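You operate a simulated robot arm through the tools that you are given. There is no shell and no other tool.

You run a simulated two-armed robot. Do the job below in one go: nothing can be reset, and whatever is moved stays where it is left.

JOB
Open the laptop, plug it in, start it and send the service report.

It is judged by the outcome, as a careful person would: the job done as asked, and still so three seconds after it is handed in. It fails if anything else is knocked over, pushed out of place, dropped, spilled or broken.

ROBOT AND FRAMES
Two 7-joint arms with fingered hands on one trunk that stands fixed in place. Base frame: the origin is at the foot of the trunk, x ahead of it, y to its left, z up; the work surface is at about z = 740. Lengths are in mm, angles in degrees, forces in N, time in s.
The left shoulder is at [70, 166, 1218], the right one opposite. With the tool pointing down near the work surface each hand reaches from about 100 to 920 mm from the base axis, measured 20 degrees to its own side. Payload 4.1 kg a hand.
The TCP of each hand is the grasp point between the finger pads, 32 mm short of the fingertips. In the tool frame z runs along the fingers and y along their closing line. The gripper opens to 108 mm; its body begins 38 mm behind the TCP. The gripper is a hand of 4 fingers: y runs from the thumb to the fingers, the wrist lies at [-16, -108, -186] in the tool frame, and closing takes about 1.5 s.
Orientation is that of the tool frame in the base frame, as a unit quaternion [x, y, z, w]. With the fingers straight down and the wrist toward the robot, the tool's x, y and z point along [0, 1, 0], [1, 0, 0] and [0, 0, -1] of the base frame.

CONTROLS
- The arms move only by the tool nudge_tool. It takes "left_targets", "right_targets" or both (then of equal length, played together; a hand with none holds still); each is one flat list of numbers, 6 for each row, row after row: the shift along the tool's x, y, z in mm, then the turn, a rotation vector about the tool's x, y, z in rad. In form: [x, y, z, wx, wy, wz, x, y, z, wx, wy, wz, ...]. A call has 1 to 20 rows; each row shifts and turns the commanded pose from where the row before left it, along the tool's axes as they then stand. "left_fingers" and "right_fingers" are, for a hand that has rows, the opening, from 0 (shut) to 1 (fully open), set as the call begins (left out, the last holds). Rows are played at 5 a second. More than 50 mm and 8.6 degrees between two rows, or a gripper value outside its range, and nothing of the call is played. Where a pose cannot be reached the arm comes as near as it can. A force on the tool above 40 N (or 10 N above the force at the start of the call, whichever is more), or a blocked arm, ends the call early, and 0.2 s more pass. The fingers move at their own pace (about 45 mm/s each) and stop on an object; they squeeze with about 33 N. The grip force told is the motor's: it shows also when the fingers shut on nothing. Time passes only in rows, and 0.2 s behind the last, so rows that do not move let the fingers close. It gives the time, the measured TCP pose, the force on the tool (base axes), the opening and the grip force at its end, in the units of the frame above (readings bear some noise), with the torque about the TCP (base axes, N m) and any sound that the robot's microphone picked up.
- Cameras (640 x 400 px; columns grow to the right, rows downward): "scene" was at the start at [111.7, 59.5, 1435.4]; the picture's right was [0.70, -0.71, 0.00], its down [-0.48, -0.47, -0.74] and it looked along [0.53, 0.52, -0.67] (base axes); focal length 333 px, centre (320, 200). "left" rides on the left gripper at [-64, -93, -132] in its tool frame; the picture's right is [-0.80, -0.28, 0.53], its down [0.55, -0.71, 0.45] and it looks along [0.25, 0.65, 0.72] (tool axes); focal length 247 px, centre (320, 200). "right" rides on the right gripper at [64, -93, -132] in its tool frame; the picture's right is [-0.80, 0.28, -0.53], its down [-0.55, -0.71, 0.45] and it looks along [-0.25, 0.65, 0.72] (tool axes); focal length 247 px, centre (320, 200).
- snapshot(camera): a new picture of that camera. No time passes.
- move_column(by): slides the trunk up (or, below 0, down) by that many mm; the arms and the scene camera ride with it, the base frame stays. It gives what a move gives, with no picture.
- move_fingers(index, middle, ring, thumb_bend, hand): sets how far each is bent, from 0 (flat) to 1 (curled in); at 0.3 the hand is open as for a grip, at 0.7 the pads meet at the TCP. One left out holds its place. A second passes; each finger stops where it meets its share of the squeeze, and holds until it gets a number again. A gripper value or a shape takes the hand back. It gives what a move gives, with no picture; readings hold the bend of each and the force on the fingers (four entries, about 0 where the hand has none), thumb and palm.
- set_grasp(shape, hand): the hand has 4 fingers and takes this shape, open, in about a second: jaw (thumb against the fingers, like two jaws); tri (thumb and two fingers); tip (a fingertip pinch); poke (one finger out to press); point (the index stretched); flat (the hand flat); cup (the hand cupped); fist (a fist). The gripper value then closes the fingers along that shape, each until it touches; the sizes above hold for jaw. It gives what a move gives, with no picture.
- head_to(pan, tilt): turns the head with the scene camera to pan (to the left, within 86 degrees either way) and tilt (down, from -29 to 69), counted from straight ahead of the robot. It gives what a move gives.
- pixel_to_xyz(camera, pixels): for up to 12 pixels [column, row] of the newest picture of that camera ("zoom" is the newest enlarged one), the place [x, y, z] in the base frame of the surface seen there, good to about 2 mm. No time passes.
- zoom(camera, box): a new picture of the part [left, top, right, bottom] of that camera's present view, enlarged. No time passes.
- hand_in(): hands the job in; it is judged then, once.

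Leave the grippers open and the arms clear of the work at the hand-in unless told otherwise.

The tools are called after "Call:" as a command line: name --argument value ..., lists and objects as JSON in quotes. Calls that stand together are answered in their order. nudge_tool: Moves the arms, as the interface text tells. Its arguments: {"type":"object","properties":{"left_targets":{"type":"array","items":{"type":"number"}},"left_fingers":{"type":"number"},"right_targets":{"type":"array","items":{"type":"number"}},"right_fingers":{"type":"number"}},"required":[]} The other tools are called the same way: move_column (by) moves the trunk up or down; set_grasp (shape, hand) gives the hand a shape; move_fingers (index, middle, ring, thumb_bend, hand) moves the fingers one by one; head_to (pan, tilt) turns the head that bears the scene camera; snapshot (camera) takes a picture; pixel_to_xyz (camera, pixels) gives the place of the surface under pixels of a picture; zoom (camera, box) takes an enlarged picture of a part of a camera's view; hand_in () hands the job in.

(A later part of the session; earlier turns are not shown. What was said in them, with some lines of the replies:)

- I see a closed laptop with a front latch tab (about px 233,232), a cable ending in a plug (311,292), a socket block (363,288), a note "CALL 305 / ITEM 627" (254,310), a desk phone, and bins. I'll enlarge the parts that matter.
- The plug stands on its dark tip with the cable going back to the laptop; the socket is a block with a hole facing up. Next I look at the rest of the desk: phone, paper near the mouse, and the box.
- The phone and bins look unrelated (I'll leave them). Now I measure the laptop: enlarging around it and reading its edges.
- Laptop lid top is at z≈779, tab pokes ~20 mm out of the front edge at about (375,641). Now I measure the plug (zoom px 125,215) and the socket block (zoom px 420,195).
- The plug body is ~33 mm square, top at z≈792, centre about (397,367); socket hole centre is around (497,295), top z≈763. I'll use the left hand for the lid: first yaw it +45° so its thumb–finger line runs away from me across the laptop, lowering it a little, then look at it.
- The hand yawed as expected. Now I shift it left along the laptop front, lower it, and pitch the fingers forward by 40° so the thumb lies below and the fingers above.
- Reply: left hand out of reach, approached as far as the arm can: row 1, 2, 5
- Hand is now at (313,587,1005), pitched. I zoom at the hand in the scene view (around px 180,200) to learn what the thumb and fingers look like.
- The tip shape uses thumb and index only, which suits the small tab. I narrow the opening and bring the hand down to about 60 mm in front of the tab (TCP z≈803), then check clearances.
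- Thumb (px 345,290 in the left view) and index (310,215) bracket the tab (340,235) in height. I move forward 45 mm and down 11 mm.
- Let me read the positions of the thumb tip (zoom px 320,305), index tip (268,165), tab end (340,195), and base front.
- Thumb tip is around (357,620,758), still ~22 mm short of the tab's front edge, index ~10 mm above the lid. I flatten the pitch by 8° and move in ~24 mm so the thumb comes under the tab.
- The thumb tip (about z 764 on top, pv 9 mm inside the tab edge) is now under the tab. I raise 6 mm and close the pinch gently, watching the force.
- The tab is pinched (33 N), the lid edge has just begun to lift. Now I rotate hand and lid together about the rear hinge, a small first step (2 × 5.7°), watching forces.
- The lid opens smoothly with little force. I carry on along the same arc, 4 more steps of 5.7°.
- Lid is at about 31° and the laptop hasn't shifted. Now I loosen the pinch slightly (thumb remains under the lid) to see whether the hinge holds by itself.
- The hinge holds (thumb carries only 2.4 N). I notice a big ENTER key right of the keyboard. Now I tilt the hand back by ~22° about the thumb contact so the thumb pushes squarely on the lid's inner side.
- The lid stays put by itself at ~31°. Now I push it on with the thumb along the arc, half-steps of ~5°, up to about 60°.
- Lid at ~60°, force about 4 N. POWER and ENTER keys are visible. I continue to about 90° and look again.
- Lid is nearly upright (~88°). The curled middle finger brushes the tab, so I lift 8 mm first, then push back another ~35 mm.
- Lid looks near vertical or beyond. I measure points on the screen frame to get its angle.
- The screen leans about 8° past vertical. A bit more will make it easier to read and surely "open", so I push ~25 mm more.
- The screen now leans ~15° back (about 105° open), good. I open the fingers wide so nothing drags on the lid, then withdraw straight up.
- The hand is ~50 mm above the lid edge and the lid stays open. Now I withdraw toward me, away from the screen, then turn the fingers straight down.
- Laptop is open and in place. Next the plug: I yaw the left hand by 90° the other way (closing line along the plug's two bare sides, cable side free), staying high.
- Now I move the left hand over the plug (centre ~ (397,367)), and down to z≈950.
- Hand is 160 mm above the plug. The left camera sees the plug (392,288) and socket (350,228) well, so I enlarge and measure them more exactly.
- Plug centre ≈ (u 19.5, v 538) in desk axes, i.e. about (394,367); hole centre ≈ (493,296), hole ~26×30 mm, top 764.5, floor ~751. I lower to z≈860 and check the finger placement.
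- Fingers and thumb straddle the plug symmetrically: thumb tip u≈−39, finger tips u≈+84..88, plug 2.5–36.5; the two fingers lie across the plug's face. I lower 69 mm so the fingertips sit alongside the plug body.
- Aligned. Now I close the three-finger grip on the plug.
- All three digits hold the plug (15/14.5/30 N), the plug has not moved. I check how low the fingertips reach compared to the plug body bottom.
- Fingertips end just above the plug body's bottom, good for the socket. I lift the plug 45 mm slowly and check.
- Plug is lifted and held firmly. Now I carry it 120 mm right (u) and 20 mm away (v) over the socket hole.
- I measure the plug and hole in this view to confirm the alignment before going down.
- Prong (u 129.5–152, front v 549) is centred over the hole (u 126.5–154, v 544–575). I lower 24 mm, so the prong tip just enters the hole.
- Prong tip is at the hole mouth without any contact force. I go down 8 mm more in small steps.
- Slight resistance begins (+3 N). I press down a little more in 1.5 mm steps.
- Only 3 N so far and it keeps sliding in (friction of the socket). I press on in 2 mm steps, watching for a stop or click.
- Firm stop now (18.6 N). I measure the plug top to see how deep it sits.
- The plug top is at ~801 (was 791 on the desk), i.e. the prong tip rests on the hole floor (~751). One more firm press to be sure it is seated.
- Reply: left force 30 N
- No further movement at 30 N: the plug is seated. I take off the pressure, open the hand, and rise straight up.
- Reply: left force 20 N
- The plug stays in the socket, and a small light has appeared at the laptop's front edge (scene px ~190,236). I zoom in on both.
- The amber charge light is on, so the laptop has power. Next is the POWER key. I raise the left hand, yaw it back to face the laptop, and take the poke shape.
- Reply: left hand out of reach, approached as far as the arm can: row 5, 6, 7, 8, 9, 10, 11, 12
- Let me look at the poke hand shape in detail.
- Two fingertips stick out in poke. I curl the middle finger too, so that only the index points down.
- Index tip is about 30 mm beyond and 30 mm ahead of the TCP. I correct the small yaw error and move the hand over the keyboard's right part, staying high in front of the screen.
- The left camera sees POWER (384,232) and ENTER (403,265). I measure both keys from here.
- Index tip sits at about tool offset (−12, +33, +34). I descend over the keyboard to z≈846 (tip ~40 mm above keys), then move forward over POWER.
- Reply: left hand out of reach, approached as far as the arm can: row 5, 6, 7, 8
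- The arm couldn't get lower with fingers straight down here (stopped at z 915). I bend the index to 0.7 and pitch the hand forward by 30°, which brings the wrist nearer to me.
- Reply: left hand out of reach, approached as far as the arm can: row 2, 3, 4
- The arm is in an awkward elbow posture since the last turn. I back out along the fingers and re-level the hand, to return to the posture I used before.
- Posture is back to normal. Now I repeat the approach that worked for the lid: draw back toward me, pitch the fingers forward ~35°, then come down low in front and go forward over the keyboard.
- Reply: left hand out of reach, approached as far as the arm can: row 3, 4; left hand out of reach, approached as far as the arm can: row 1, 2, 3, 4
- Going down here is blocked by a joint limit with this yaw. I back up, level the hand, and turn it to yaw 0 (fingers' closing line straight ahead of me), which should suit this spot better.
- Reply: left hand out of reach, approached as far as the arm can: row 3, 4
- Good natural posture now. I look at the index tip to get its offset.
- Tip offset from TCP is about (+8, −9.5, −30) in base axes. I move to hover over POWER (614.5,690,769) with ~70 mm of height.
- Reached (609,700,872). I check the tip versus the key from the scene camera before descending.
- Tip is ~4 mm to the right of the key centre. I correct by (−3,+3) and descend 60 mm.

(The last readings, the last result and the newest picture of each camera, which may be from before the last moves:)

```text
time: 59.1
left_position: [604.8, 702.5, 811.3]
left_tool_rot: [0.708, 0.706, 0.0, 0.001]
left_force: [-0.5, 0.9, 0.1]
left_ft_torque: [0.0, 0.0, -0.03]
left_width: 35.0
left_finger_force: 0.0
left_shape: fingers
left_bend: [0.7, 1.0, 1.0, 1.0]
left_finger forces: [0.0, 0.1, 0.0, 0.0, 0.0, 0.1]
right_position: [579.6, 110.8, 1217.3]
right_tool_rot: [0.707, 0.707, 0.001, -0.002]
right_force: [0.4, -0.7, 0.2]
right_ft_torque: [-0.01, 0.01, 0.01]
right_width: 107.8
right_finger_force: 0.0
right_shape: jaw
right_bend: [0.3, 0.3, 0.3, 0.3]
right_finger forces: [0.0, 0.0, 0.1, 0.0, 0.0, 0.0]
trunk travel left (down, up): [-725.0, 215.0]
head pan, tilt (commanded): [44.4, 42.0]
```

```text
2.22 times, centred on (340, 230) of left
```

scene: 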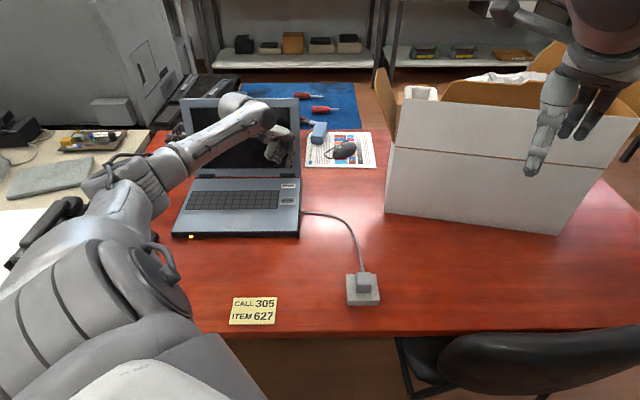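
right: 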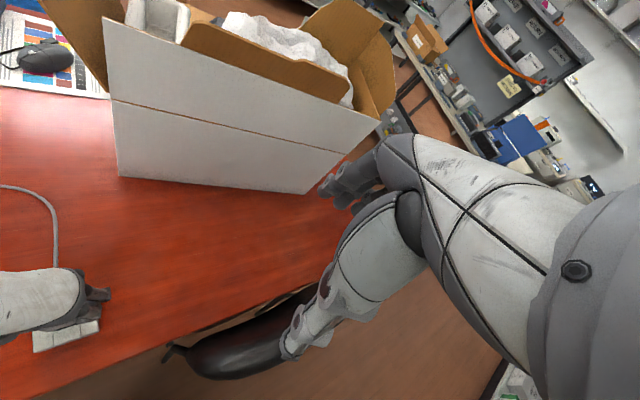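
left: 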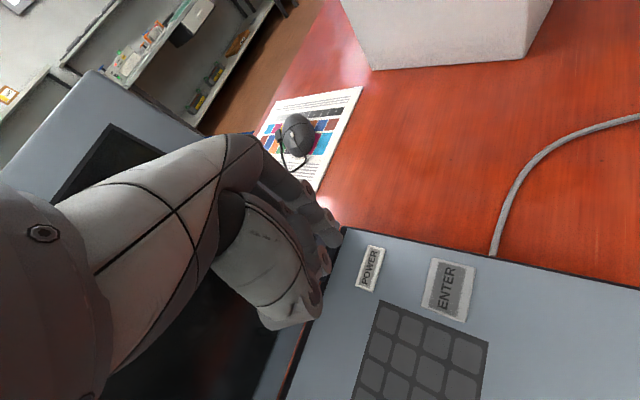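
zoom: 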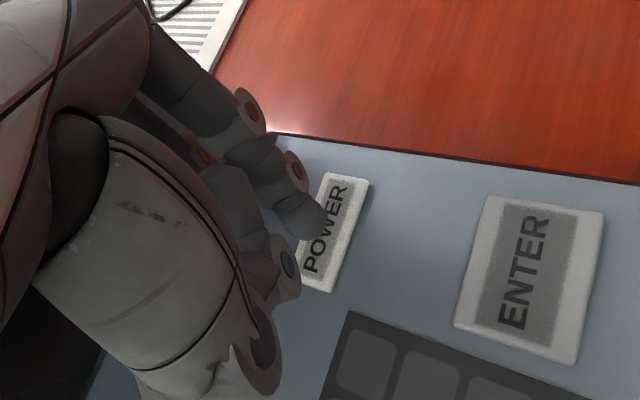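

Call:
pixel_to_xyz --camera "zoom" --pixels '[[310, 215], [320, 212], [305, 225], [335, 230], [340, 200]]'

Call:
zoom --camera "scene" --box '[265, 165, 315, 205]'

Call:
pixel_to_xyz --camera "zoom" --pixels '[[268, 218], [260, 210], [285, 212], [270, 226], [278, 243], [225, 243], [332, 243], [278, 258], [272, 200]]'

```text
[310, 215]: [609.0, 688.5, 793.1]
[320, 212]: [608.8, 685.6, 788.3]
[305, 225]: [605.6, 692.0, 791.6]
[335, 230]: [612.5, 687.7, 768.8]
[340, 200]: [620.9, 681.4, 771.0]
```

```text
10.00 times, centred on (290, 185) of scene
```

zoom: 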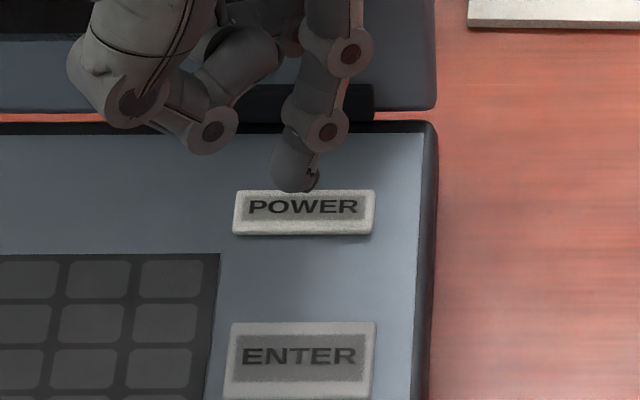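

```text
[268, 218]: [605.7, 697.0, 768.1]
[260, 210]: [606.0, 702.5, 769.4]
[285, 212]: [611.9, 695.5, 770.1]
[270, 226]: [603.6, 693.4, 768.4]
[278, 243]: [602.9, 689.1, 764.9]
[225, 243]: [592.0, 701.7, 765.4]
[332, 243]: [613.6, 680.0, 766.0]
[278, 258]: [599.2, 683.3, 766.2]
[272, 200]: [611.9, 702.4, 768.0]
```

Call:
pixel_to_xyz --camera "zoom" --pixels '[[293, 178], [285, 172], [302, 172], [293, 185], [293, 165], [303, 212], [303, 195], [303, 228], [238, 212], [370, 212]]'

```text
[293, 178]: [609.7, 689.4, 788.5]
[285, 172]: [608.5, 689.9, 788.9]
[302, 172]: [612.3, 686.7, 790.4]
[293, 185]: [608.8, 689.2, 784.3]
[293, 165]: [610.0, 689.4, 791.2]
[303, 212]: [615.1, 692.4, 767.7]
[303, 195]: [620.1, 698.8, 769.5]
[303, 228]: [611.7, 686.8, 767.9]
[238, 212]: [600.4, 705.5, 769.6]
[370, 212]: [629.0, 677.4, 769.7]
```

Tip centre ≈ (615,694) vs key (615,692), tip ~14 mm above. I go down 12 mm, then press in small steps.

Call:
nudge_tool --left_targets '[0, 0, 6, 0, 0, 0, 0, 0, 5, 0, 0, 0]'

Call:
zoom --camera "scene" --box '[265, 165, 315, 205]'

```text
time: 59.7
left_position: [604.1, 702.0, 800.7]
left_tool_rot: [0.708, 0.706, 0.0, 0.001]
left_force: [1.4, -0.3, 2.6]
left_ft_torque: [0.02, -0.05, 0.0]
left_width: 35.4
left_finger_force: 1.1
left_shape: fingers
left_bend: [0.7, 1.0, 1.0, 1.0]
left_finger forces: [1.9, 0.0, 0.0, 0.0, 0.0, 0.1]
right_position: [579.3, 109.9, 1215.6]
right_tool_rot: [0.707, 0.707, 0.0, 0.0]
right_force: [-0.9, -1.1, 0.8]
right_ft_torque: [-0.03, -0.02, 0.04]
right_width: 107.6
right_finger_force: 0.1
right_shape: jaw
right_bend: [0.3, 0.3, 0.3, 0.3]
right_finger forces: [0.0, 0.1, 0.1, 0.0, 0.0, 0.1]
trunk travel left (down, up): [-725.0, 215.0]
head pan, tilt (commanded): [44.4, 42.0]
heard: click
```

```text
10.00 times, centred on (290, 185) of scene
```

zoom: 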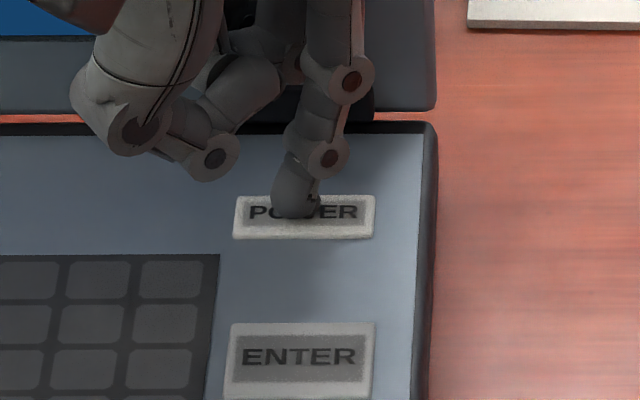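

A click was heard, and the screen corner turned blue. I release by rising straight up, then look at the screen.

Call:
nudge_tool --left_targets '[0, 0, -10, 0, 0, 0, 0, 0, -20, 0, 0, 0, 0, 0, -20, 0, 0, 0]'

Call:
zoom --camera "scene" --box '[170, 80, 330, 210]'

```text
time: 60.5
left_position: [604.8, 701.7, 848.6]
left_tool_rot: [0.707, 0.707, 0.0, 0.001]
left_force: [0.2, -0.4, -0.8]
left_ft_torque: [0.0, -0.04, -0.03]
left_width: 35.0
left_finger_force: 0.0
left_shape: fingers
left_bend: [0.7, 1.0, 1.0, 1.0]
left_finger forces: [0.0, 0.0, 0.1, 0.0, 0.0, 0.0]
right_position: [580.6, 110.1, 1217.3]
right_tool_rot: [0.708, 0.707, 0.001, 0.0]
right_force: [-0.4, -0.2, -1.2]
right_ft_torque: [-0.01, -0.02, 0.02]
right_width: 107.6
right_finger_force: 0.1
right_shape: jaw
right_bend: [0.3, 0.3, 0.3, 0.3]
right_finger forces: [0.1, 0.0, 0.0, 0.1, 0.0, 0.0]
trunk travel left (down, up): [-725.0, 215.0]
head pan, tilt (commanded): [44.4, 42.0]
```

```text
3.08 times, centred on (250, 145) of scene
```

zoom: 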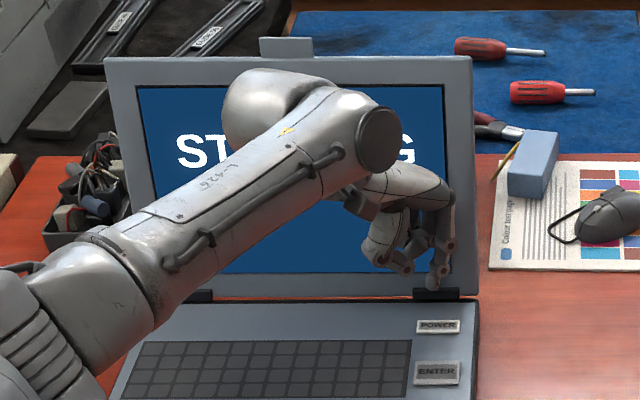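

The screen reads "STARTING". I draw the arm back out of the line of sight, low and near me, so I can read it.

Call:
nudge_tool --left_targets '[-31.3, -30.5, -12, 0, 0, 0, -31.3, -30.5, -12, 0, 0, 0, -31.3, -30.5, -12, 0, 0, 0, -31.3, -30.5, -6, 0, 0, 0, -31.3, -30.5, -6, 0, 0, 0, -31.3, -30.5, 0, 0, 0, 0, -31.3, -30.5, 0, 0, 0, 0, -31.3, -30.5, 0, 0, 0, 0, -31.3, -30.5, 0, 0, 0, 0]'

Call:
snapshot --camera "scene"

Call:
zoom --camera "scene" --box '[170, 80, 330, 210]'

```text
time: 62.5
left_position: [327.7, 420.5, 900.3]
left_tool_rot: [0.709, 0.705, -0.001, 0.001]
left_force: [0.3, -0.7, 0.0]
left_ft_torque: [0.04, 0.01, 0.0]
left_width: 35.3
left_finger_force: 0.1
left_shape: fingers
left_bend: [0.7, 1.0, 1.0, 1.0]
left_finger forces: [0.0, 0.1, 0.1, 0.0, 0.1, 0.0]
right_position: [581.3, 108.7, 1216.8]
right_tool_rot: [0.706, 0.708, 0.0, -0.001]
right_force: [0.0, -0.6, -1.0]
right_ft_torque: [0.02, 0.03, -0.02]
right_width: 107.6
right_finger_force: 0.0
right_shape: jaw
right_bend: [0.3, 0.3, 0.3, 0.3]
right_finger forces: [0.0, 0.0, 0.0, 0.0, 0.0, 0.0]
trunk travel left (down, up): [-725.0, 215.0]
head pan, tilt (commanded): [44.4, 42.0]
```

```text
taken
```

scene: 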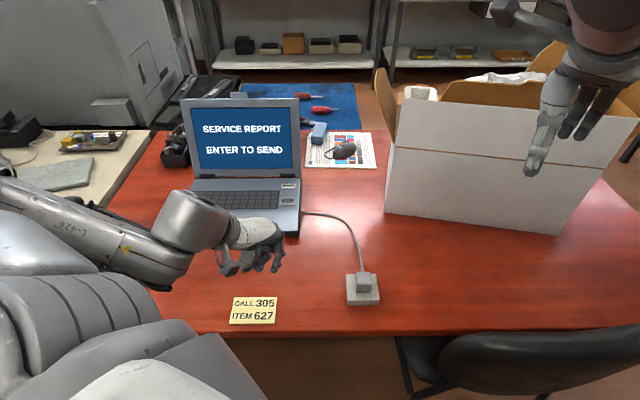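

```text
3.08 times, centred on (250, 145) of scene
```

zoom: 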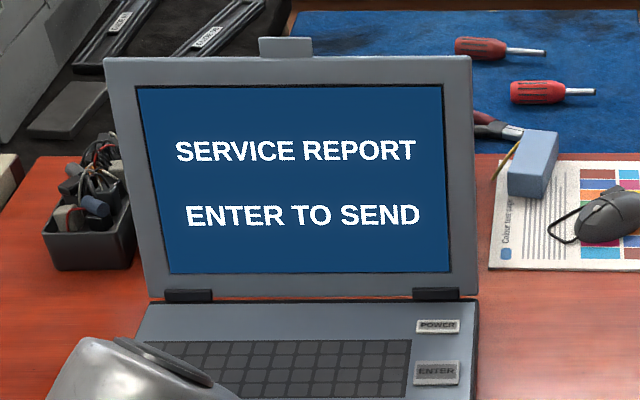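

It says "SERVICE REPORT — ENTER TO SEND". I go back and hover over the ENTER key (567,640), using the same tip offset that hit POWER.

Call:
nudge_tool --left_targets '[33.1, 32.8, 0, 0, 0, 0, 33.1, 32.8, 0, 0, 0, 0, 33.1, 32.8, 0, 0, 0, 0, 33.1, 32.8, 0, 0, 0, 0, 33.1, 32.8, 0, 0, 0, 0, 33.1, 32.8, 0, 0, 0, 0, 33.1, 32.8, 0, 0, 0, 0, 0, 0, 30, 0, 0, 0, 0, 0, 30, 0, 0, 0, 0, 0, 15, 0, 0, 0, 0, 0, 0, 0, 0, 0]'

Call:
zoom --camera "scene" --box '[255, 165, 315, 215]'

Call:
zoom --camera "left" --box '[240, 140, 440, 320]'

```text
time: 64.9
left_position: [560.2, 653.1, 824.5]
left_tool_rot: [0.707, 0.707, 0.001, 0.001]
left_force: [-0.5, 0.1, 0.0]
left_ft_torque: [0.04, 0.03, 0.0]
left_width: 35.1
left_finger_force: 0.1
left_shape: fingers
left_bend: [0.7, 1.0, 1.0, 1.0]
left_finger forces: [0.0, 0.0, 0.0, 0.0, 0.1, 0.0]
right_position: [580.1, 110.5, 1216.4]
right_tool_rot: [0.707, 0.707, 0.001, 0.0]
right_force: [0.1, 0.0, 0.6]
right_ft_torque: [0.01, 0.02, 0.02]
right_width: 107.5
right_finger_force: 0.0
right_shape: jaw
right_bend: [0.3, 0.3, 0.3, 0.3]
right_finger forces: [0.0, 0.1, 0.0, 0.0, 0.1, 0.0]
trunk travel left (down, up): [-725.0, 215.0]
head pan, tilt (commanded): [44.4, 42.0]
```

```text
8.00 times, centred on (285, 190) of scene
```

zoom: 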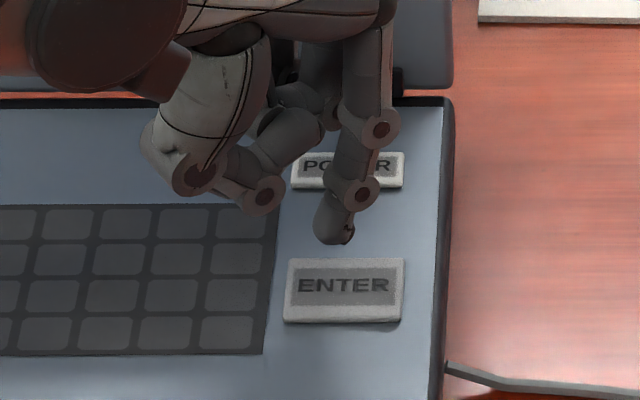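

```text
2.22 times, centred on (340, 230) of left
```

zoom: 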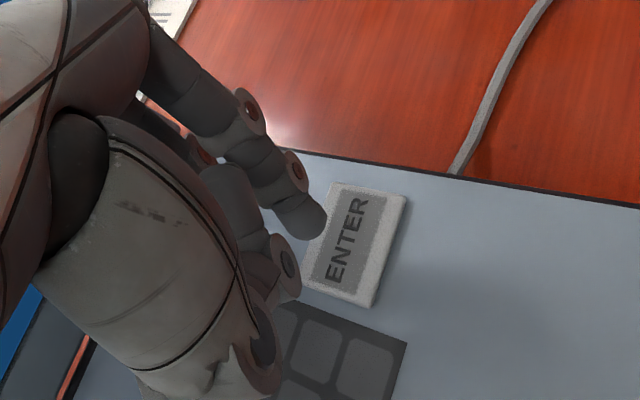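

Call:
zoom --camera "scene" --box '[255, 165, 315, 215]'

Call:
pixel_to_xyz --camera "zoom" --pixels '[[333, 228], [325, 225], [343, 222], [333, 238], [345, 285], [345, 262], [345, 318], [290, 290], [400, 290], [335, 210]]'

```text
8.00 times, centred on (285, 190) of scene
```

zoom: 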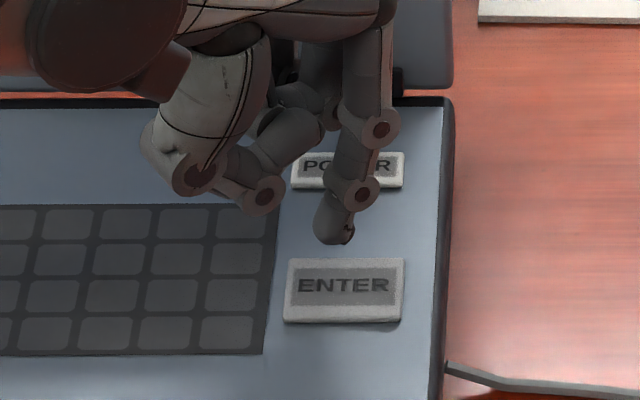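

```text
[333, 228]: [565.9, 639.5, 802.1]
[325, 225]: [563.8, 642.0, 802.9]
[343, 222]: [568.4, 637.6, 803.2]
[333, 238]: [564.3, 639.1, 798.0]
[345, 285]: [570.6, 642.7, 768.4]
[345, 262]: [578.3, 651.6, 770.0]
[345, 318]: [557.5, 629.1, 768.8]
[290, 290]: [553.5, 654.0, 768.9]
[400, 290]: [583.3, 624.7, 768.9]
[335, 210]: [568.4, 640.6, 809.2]
```

Tip is ~5 mm beyond the key's centre; I correct by (−3,−4) and descend 18 mm, then press in 2 mm steps.

Call:
nudge_tool --left_targets '[-4, -3, 6, 0, 0, 0, 0, 0, 6, 0, 0, 0, 0, 0, 6, 0, 0, 0]'

Call:
zoom --camera "scene" --box '[255, 165, 315, 215]'

```text
time: 65.7
left_position: [557.5, 648.3, 805.5]
left_tool_rot: [0.707, 0.707, 0.0, 0.001]
left_force: [0.3, 0.4, 0.4]
left_ft_torque: [0.0, -0.01, 0.01]
left_width: 35.2
left_finger_force: 0.1
left_shape: fingers
left_bend: [0.7, 1.0, 1.0, 1.0]
left_finger forces: [0.1, 0.0, 0.0, 0.1, 0.0, 0.0]
right_position: [579.5, 110.9, 1215.3]
right_tool_rot: [0.707, 0.707, 0.001, 0.0]
right_force: [0.7, 0.3, -0.4]
right_ft_torque: [-0.02, 0.0, -0.02]
right_width: 107.7
right_finger_force: 0.0
right_shape: jaw
right_bend: [0.3, 0.3, 0.3, 0.3]
right_finger forces: [0.0, 0.0, 0.0, 0.0, 0.0, 0.0]
trunk travel left (down, up): [-725.0, 215.0]
head pan, tilt (commanded): [44.4, 42.0]
```

```text
8.00 times, centred on (285, 190) of scene
```

zoom: 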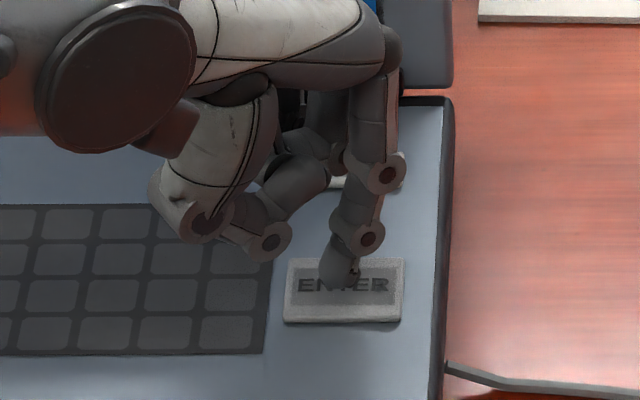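

The tip is right over the middle of ENTER. I press down in small steps until it clicks.

Call:
nudge_tool --left_targets '[0, 0, 2.5, 0, 0, 0, 0, 0, 2, 0, 0, 0]'

```text
time: 66.3
left_position: [558.0, 648.4, 802.1]
left_tool_rot: [0.708, 0.706, 0.0, 0.001]
left_force: [0.5, 0.3, 0.8]
left_ft_torque: [0.0, -0.03, 0.02]
left_width: 34.7
left_finger_force: 1.3
left_shape: fingers
left_bend: [0.7, 1.0, 1.0, 1.0]
left_finger forces: [1.4, 0.0, 0.1, 0.1, 0.0, 0.0]
right_position: [579.5, 110.6, 1216.0]
right_tool_rot: [0.707, 0.707, 0.001, 0.0]
right_force: [0.3, -0.5, 0.4]
right_ft_torque: [0.01, 0.01, -0.02]
right_width: 107.5
right_finger_force: 0.0
right_shape: jaw
right_bend: [0.3, 0.3, 0.3, 0.3]
right_finger forces: [0.0, 0.1, 0.0, 0.1, 0.0, 0.1]
trunk travel left (down, up): [-725.0, 215.0]
head pan, tilt (commanded): [44.4, 42.0]
heard: click
```

A click was heard for ENTER. I release straight up right away and look at the screen.

Call:
nudge_tool --left_targets '[0, 0, -10, 0, 0, 0, 0, 0, -20, 0, 0, 0, 0, 0, -30, 0, 0, 0]'

Call:
zoom --camera "scene" --box '[170, 80, 330, 210]'

```text
time: 67.1
left_position: [556.9, 648.4, 861.7]
left_tool_rot: [0.708, 0.706, -0.001, 0.0]
left_force: [0.3, 0.0, 0.4]
left_ft_torque: [0.0, 0.02, 0.0]
left_width: 34.8
left_finger_force: 0.1
left_shape: fingers
left_bend: [0.7, 1.0, 1.0, 1.0]
left_finger forces: [0.1, 0.0, 0.1, 0.0, 0.1, 0.0]
right_position: [579.7, 109.8, 1216.5]
right_tool_rot: [0.707, 0.708, 0.0, 0.0]
right_force: [0.2, -0.6, -0.8]
right_ft_torque: [0.06, 0.01, 0.0]
right_width: 107.4
right_finger_force: 0.1
right_shape: jaw
right_bend: [0.3, 0.3, 0.3, 0.3]
right_finger forces: [0.0, 0.1, 0.0, 0.1, 0.1, 0.1]
trunk travel left (down, up): [-725.0, 215.0]
head pan, tilt (commanded): [44.4, 42.0]
```

```text
3.08 times, centred on (250, 145) of scene
```

zoom: 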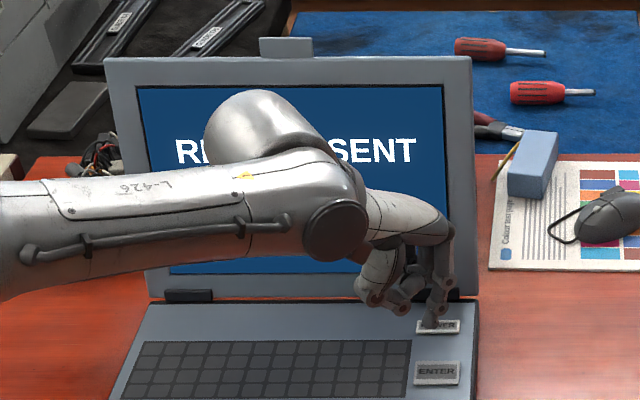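

The screen seems to say "REPORT SENT". I withdraw the arm as before to read it in full.

Call:
nudge_tool --left_targets '[-33.1, -32.8, -14, 0, 0, 0, -33.1, -32.8, -14, 0, 0, 0, -33.1, -32.8, -10, 0, 0, 0, -33.1, -32.8, 0, 0, 0, 0, -33.1, -32.8, 0, 0, 0, 0, -33.1, -32.8, 0, 0, 0, 0, -33.1, -32.8, 0, 0, 0, 0]'

Call:
set_grasp --hand "left" --shape "jaw"

Call:
snapshot --camera "scene"

Call:
zoom --camera "scene" --box '[170, 80, 330, 210]'

```text
time: 68.7
left_position: [329.1, 416.1, 896.8]
left_tool_rot: [0.709, 0.706, -0.001, 0.0]
left_force: [-0.1, 0.4, 0.5]
left_ft_torque: [0.04, 0.0, 0.02]
left_width: 35.0
left_finger_force: 0.1
left_shape: fingers
left_bend: [0.7, 1.0, 1.0, 1.0]
left_finger forces: [0.0, 0.0, 0.0, 0.1, 0.0, 0.0]
right_position: [581.4, 108.9, 1215.3]
right_tool_rot: [0.707, 0.707, 0.0, -0.002]
right_force: [0.2, 0.8, -0.3]
right_ft_torque: [0.02, 0.05, 0.0]
right_width: 107.4
right_finger_force: 0.1
right_shape: jaw
right_bend: [0.3, 0.3, 0.3, 0.3]
right_finger forces: [0.0, 0.0, 0.1, 0.1, 0.1, 0.0]
trunk travel left (down, up): [-725.0, 215.0]
head pan, tilt (commanded): [44.4, 42.0]
```

```text
time: 69.6
left_position: [331.0, 419.1, 896.0]
left_tool_rot: [0.708, 0.706, -0.001, 0.002]
left_force: [0.6, -0.6, -0.5]
left_ft_torque: [-0.05, -0.04, 0.02]
left_width: 107.8
left_finger_force: 0.0
left_shape: jaw
left_bend: [0.3, 0.3, 0.3, 0.3]
left_finger forces: [0.0, 0.1, 0.1, 0.0, 0.0, 0.0]
right_position: [580.4, 110.3, 1216.2]
right_tool_rot: [0.707, 0.707, -0.001, 0.0]
right_force: [-0.7, -0.1, -0.3]
right_ft_torque: [0.0, 0.03, 0.02]
right_width: 107.5
right_finger_force: 0.0
right_shape: jaw
right_bend: [0.3, 0.3, 0.3, 0.3]
right_finger forces: [0.0, 0.0, 0.0, 0.0, 0.1, 0.1]
trunk travel left (down, up): [-725.0, 215.0]
head pan, tilt (commanded): [44.4, 42.0]
```

```text
taken
```

scene: 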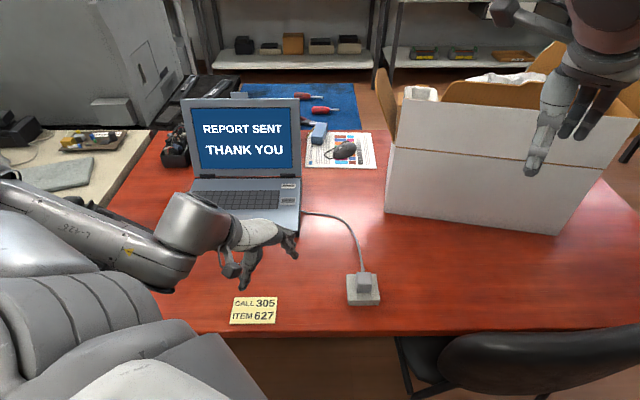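

```text
3.08 times, centred on (250, 145) of scene
```

zoom: 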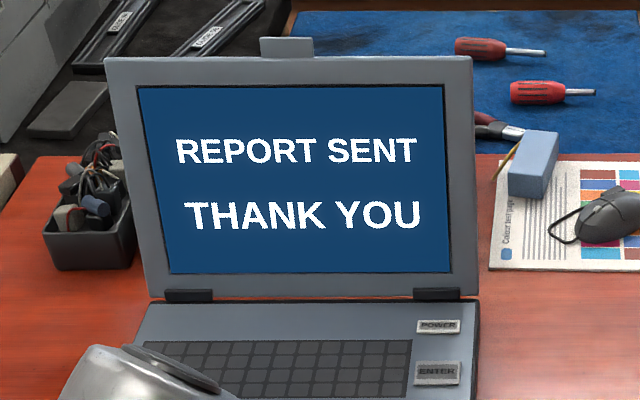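

"REPORT SENT — THANK YOU". The hand is open. I raise the left arm well clear of the desk and then check that everything else is in its place.

Call:
nudge_tool --left_targets '[0, 0, -43, 0, 0, 0, 0, 0, -43, 0, 0, 0, 0, 0, -43, 0, 0, 0, 16, 8, -43, 0, 0, 0, 16, 8, -43, 0, 0, 0, 16, 8, -43, 0, 0, 0]' --left_fingers 1.0

Call:
snapshot --camera "scene"

Call:
snapshot --camera "left"

Call:
snapshot --camera "right"

```text
time: 71.0
left_position: [401.9, 493.2, 1093.1]
left_tool_rot: [0.709, 0.706, -0.001, 0.0]
left_force: [0.6, -0.4, 0.0]
left_ft_torque: [-0.01, 0.05, 0.0]
left_width: 107.9
left_finger_force: 0.0
left_shape: jaw
left_bend: [0.3, 0.3, 0.3, 0.3]
left_finger forces: [0.0, 0.0, 0.0, 0.0, 0.1, 0.1]
left hand out of reach, approached as far as the arm can: row 1, 2, 3, 4
right_position: [580.7, 111.6, 1215.8]
right_tool_rot: [0.708, 0.706, 0.0, -0.001]
right_force: [0.9, 0.5, -0.1]
right_ft_torque: [0.0, -0.02, -0.01]
right_width: 107.6
right_finger_force: 0.0
right_shape: jaw
right_bend: [0.3, 0.3, 0.3, 0.3]
right_finger forces: [0.1, 0.1, 0.0, 0.0, 0.0, 0.0]
trunk travel left (down, up): [-725.0, 215.0]
head pan, tilt (commanded): [44.4, 42.0]
```

```text
taken
```

scene: 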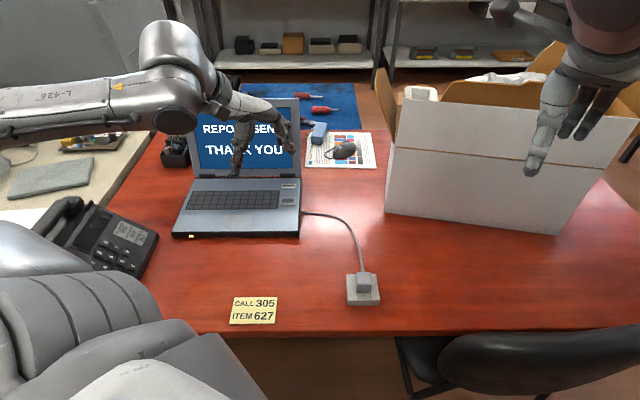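

```text
taken
```

left: 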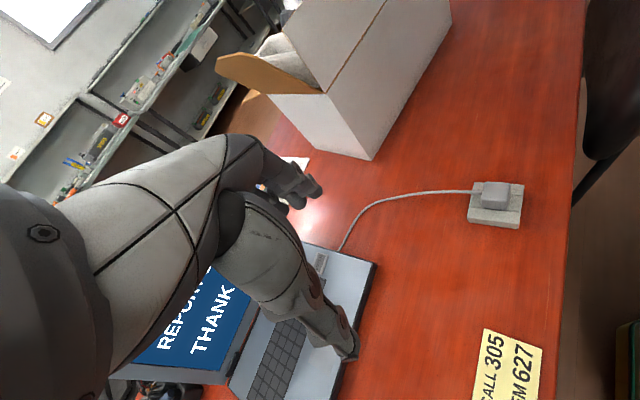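

```text
taken
```

right: 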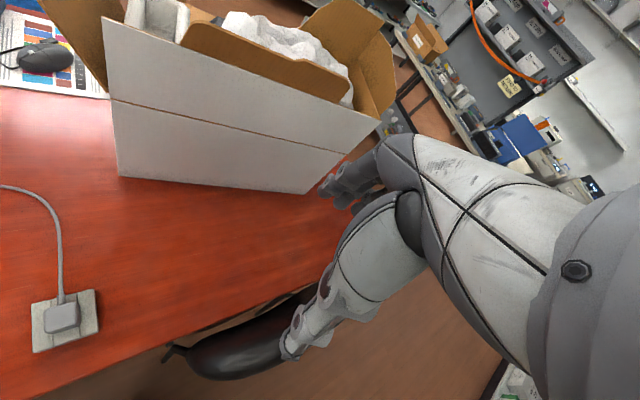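

Everything else (phone, note, bins, mouse, box) sits where it was; laptop is open, charge light on, plug in the socket, and the screen shows "REPORT SENT / THANK YOU". Both hands are open and well above the desk, so I hand in.

Call:
hand_in

```text
The job is handed in.
```

The laptop is open, plugged in and started, and the service report has been sent; the screen now reads "REPORT SENT – THANK YOU".

- **Laptop:** the lid is open to about 105° and stays there by itself. The laptop did not shift while I opened it.
- **Power:** the plug is seated in the socket block, and the amber charge light came on.
- **Start and send:** I pressed POWER once and ENTER once, and each gave a click.

In the final pictures the phone, note, mouse, paper and box are where they started. The bins behind the laptop are mostly hidden by the open lid there. Both hands are open and well above the desk.
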